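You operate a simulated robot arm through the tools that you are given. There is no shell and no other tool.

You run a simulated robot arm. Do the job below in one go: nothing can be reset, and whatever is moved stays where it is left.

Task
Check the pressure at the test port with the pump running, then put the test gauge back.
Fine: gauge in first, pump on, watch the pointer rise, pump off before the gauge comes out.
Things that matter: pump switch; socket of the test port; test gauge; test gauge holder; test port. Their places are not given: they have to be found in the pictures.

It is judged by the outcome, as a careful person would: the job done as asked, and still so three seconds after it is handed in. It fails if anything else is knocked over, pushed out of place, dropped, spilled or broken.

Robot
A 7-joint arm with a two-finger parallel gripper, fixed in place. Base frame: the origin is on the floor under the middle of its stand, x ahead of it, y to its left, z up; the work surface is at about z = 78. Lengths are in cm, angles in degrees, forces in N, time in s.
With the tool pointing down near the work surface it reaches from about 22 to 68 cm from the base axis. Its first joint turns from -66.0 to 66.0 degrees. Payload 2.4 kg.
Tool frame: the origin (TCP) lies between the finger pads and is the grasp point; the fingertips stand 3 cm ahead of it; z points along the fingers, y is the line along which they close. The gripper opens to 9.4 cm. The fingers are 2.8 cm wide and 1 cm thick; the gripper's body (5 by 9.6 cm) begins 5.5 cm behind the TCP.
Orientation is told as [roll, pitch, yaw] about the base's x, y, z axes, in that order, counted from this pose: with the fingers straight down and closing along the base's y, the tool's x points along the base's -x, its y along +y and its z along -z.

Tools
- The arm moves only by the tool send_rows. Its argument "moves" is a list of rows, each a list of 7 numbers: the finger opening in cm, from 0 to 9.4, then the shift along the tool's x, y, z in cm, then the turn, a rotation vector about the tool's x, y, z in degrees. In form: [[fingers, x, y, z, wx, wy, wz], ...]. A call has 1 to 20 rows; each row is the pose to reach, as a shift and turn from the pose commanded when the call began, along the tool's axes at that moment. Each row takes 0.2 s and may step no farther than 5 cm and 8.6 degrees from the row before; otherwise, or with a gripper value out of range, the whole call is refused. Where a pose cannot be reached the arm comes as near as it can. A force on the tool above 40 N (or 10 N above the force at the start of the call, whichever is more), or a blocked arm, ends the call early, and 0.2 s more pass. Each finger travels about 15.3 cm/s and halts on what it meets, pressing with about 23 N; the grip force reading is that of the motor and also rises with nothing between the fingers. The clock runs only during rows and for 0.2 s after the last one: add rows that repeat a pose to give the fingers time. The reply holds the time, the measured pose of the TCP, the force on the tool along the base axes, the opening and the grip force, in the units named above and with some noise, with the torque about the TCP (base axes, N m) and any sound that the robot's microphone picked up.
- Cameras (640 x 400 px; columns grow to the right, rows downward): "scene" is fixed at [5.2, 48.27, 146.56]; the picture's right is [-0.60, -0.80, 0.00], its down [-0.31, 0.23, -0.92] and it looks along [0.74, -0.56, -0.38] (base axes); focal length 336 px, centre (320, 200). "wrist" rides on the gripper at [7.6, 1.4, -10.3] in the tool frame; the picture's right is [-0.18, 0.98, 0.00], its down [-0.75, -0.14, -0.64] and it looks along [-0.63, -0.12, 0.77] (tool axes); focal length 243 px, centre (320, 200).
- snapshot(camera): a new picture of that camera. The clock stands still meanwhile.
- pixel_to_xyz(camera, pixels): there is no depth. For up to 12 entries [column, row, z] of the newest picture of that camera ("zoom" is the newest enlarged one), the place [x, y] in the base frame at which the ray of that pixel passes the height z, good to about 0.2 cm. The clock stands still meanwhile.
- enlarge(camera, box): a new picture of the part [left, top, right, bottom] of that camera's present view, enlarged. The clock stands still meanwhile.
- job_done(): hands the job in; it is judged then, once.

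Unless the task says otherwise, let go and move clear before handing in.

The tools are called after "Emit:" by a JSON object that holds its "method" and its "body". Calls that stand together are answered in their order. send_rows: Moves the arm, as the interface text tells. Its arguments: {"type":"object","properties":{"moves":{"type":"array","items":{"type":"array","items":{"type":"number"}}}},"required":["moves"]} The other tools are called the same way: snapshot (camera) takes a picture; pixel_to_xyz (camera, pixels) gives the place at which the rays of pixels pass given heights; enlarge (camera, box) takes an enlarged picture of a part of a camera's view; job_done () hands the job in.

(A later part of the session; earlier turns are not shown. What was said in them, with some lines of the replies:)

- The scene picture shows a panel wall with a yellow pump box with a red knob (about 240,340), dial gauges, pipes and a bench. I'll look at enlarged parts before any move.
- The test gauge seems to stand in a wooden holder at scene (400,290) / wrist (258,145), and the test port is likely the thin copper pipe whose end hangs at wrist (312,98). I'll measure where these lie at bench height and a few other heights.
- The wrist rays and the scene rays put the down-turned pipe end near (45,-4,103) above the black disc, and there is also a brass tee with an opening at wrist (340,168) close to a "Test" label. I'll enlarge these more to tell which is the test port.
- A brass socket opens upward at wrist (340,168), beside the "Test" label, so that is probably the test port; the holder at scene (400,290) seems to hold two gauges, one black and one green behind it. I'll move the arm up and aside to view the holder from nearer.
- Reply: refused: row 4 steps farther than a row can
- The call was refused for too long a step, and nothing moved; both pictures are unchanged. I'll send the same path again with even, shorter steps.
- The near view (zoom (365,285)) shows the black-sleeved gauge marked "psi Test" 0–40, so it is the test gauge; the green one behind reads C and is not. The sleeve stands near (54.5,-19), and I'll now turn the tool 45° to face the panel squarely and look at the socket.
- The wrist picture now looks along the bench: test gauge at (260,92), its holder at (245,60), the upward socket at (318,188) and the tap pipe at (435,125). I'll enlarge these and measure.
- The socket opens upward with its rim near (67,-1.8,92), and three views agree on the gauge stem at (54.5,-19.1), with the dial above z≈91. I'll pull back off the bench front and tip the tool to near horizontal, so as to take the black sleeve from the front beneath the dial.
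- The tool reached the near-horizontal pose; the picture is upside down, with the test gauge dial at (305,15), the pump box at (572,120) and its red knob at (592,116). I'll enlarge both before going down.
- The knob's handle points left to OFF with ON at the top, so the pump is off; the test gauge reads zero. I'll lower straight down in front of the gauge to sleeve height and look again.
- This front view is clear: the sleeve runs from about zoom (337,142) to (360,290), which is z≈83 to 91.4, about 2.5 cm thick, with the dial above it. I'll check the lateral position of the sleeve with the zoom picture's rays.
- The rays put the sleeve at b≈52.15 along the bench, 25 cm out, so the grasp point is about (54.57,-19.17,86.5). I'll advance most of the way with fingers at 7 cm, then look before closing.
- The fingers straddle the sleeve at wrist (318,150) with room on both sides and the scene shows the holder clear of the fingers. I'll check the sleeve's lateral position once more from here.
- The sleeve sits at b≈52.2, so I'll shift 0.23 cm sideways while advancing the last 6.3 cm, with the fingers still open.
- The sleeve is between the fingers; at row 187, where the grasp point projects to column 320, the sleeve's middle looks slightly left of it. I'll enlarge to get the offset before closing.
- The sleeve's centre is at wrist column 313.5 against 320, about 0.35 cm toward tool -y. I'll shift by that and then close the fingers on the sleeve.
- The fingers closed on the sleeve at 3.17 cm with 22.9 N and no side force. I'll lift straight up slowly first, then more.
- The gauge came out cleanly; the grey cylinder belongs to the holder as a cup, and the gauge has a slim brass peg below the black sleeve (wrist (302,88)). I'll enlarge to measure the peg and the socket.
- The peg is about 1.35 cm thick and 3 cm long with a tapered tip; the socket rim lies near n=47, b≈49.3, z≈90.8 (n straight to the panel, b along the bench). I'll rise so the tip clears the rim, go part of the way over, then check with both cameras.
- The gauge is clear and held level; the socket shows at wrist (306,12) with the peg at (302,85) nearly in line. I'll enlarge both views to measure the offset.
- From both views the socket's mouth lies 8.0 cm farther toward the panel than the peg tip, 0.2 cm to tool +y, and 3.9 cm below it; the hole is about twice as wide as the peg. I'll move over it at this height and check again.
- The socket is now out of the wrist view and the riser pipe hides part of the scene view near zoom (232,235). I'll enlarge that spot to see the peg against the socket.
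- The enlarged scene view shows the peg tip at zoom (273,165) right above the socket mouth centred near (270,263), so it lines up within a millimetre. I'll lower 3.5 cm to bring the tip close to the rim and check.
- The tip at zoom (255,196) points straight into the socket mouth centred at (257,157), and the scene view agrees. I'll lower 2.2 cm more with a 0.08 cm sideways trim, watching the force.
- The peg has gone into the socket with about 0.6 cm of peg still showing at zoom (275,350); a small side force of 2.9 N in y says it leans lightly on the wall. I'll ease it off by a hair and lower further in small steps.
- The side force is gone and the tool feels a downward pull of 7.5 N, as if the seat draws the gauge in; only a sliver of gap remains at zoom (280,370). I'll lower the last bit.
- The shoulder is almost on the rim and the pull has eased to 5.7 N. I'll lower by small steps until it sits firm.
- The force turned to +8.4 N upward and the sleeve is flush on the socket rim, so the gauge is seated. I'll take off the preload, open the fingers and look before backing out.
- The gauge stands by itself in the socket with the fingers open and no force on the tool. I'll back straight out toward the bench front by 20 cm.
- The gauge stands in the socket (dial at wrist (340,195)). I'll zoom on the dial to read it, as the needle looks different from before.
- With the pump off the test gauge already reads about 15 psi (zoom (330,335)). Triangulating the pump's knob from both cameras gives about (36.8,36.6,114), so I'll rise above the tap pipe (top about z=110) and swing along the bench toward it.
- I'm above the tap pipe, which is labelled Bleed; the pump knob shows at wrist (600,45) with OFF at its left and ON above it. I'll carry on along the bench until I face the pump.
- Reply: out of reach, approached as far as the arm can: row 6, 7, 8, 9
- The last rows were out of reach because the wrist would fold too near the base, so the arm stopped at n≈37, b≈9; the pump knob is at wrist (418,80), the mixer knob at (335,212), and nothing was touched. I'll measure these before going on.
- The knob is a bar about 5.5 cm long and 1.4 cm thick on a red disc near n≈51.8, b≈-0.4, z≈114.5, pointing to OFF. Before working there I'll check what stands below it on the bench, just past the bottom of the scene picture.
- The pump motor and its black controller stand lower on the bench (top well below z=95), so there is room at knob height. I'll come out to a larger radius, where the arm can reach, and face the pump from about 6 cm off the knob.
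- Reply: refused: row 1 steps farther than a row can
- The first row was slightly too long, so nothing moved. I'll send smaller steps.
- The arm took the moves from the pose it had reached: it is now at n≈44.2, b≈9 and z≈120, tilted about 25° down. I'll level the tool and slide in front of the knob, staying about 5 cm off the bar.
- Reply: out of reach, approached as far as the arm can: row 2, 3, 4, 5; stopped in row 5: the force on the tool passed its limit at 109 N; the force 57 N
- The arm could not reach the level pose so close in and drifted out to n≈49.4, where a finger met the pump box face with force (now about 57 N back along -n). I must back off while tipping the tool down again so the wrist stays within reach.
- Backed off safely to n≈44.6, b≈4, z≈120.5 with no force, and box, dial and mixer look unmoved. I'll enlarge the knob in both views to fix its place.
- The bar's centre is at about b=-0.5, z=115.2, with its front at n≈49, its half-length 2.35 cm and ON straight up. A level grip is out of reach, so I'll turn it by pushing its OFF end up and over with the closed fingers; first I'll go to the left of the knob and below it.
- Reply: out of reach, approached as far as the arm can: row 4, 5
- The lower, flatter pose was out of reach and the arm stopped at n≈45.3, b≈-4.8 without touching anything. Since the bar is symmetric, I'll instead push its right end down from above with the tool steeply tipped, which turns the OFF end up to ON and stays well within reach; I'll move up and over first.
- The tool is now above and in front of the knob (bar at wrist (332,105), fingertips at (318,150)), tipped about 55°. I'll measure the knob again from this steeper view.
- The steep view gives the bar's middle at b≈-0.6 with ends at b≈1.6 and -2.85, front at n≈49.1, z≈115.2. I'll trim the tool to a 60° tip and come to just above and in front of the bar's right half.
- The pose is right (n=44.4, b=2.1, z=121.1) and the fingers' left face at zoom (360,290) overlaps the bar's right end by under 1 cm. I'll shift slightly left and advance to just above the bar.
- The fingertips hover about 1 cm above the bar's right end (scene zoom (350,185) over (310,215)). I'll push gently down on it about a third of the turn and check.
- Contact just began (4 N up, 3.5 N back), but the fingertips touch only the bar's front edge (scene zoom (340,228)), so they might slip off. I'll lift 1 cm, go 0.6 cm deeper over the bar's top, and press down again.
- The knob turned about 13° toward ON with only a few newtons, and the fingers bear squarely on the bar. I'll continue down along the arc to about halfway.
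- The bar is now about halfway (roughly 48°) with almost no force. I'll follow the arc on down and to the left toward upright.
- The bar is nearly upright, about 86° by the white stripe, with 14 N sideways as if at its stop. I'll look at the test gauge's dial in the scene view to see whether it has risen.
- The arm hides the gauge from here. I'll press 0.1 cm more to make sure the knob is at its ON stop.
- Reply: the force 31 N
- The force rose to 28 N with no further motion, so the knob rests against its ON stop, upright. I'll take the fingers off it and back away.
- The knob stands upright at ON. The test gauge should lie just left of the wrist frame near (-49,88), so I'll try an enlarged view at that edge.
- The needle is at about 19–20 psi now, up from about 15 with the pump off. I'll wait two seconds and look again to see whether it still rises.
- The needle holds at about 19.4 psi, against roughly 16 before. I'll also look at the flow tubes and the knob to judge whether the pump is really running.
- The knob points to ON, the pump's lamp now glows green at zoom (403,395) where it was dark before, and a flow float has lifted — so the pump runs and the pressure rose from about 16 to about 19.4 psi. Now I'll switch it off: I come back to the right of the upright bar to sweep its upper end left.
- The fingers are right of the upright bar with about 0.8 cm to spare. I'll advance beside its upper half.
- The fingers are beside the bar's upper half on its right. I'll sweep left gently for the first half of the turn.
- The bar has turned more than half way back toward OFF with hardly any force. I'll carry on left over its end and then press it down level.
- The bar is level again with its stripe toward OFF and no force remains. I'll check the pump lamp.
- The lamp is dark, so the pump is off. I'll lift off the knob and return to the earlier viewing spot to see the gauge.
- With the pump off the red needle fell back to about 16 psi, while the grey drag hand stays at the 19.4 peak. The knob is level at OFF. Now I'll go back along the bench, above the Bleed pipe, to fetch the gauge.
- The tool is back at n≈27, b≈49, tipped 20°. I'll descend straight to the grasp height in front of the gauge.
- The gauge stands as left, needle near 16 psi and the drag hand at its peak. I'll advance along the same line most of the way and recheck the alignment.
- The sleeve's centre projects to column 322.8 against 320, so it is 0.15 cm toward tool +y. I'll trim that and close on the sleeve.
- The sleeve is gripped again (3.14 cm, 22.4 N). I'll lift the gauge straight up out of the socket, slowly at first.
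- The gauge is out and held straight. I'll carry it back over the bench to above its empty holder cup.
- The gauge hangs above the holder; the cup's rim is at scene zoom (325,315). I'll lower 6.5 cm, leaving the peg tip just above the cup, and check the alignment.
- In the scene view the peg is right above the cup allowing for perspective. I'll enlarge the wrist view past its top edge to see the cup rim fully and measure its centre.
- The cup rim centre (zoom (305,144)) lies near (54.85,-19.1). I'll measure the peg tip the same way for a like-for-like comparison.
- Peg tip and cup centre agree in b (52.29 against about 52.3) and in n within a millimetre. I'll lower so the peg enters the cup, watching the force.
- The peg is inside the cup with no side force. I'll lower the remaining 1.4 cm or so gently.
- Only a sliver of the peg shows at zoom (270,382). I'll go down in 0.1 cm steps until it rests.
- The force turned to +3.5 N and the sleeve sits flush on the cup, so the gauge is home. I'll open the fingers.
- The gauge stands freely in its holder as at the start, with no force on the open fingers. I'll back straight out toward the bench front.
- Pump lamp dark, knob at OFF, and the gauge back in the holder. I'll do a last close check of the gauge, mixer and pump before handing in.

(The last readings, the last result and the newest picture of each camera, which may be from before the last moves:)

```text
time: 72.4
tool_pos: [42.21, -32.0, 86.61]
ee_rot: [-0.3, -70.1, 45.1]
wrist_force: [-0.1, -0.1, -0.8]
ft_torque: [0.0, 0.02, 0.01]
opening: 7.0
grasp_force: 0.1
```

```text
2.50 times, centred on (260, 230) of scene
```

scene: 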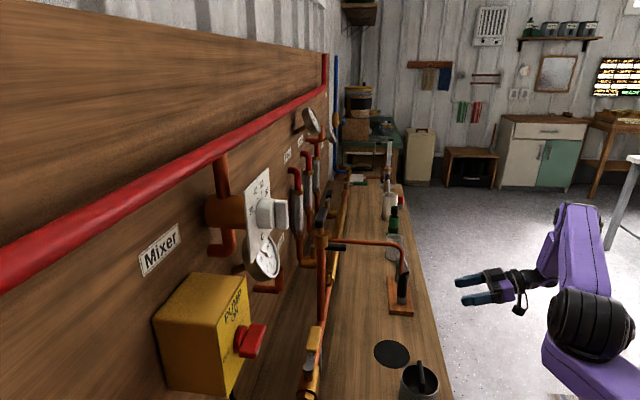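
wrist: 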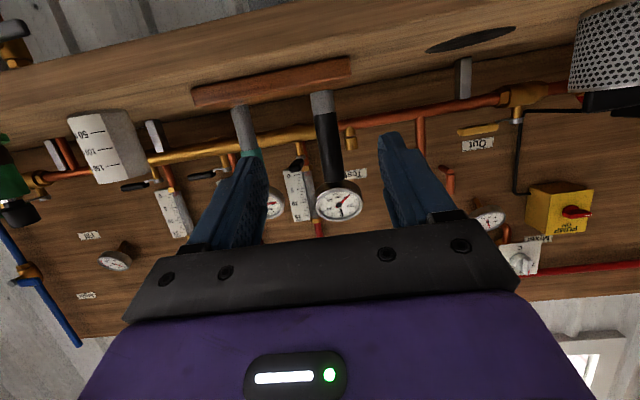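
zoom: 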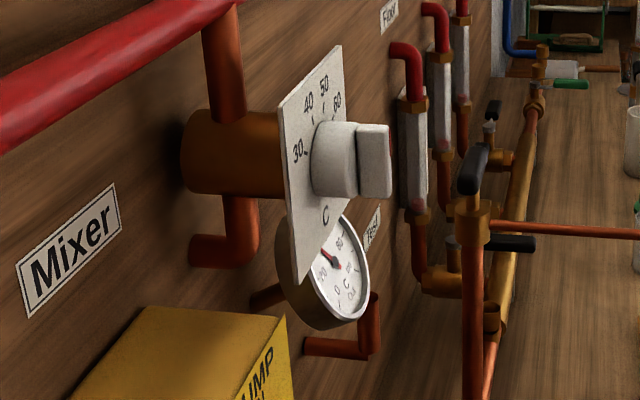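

The test gauge is seated in its holder reading zero again (its drag hand kept the pump-on peak of about 19 psi). The pump is at OFF with its lamp dark, the mixer and dials look unchanged, and the arm is clear, so I'm handing in.

Emit:
{"method": "job_done", "body": {}}

```text
The job is handed in.
```

The pressure check is done and handed in. With the pump running, the test port read about 19 psi, up from about 16 psi with the pump off; both are estimates read off the dial in the pictures.

- **Order:** the gauge was seated in the test port before the pump went on. The pump was back off, with its lamp dark, before the gauge came out.
- **After switching off:** the needle fell back to about 16 psi. The gauge's drag hand is still at the peak of about 19 psi.
- **Final state:** the test gauge is back in its holder and reads zero, the pump switch is at OFF, and the arm is clear.
- **Contact with the pump box:** while I was lining up on the switch, the arm could not reach the pose I asked for. It drifted, and a finger hit the face of the pump box, peaking at 109 N. I backed off straight away. In the later pictures the box, the mixer and the dials looked unmoved, and the pump switched on and off normally.
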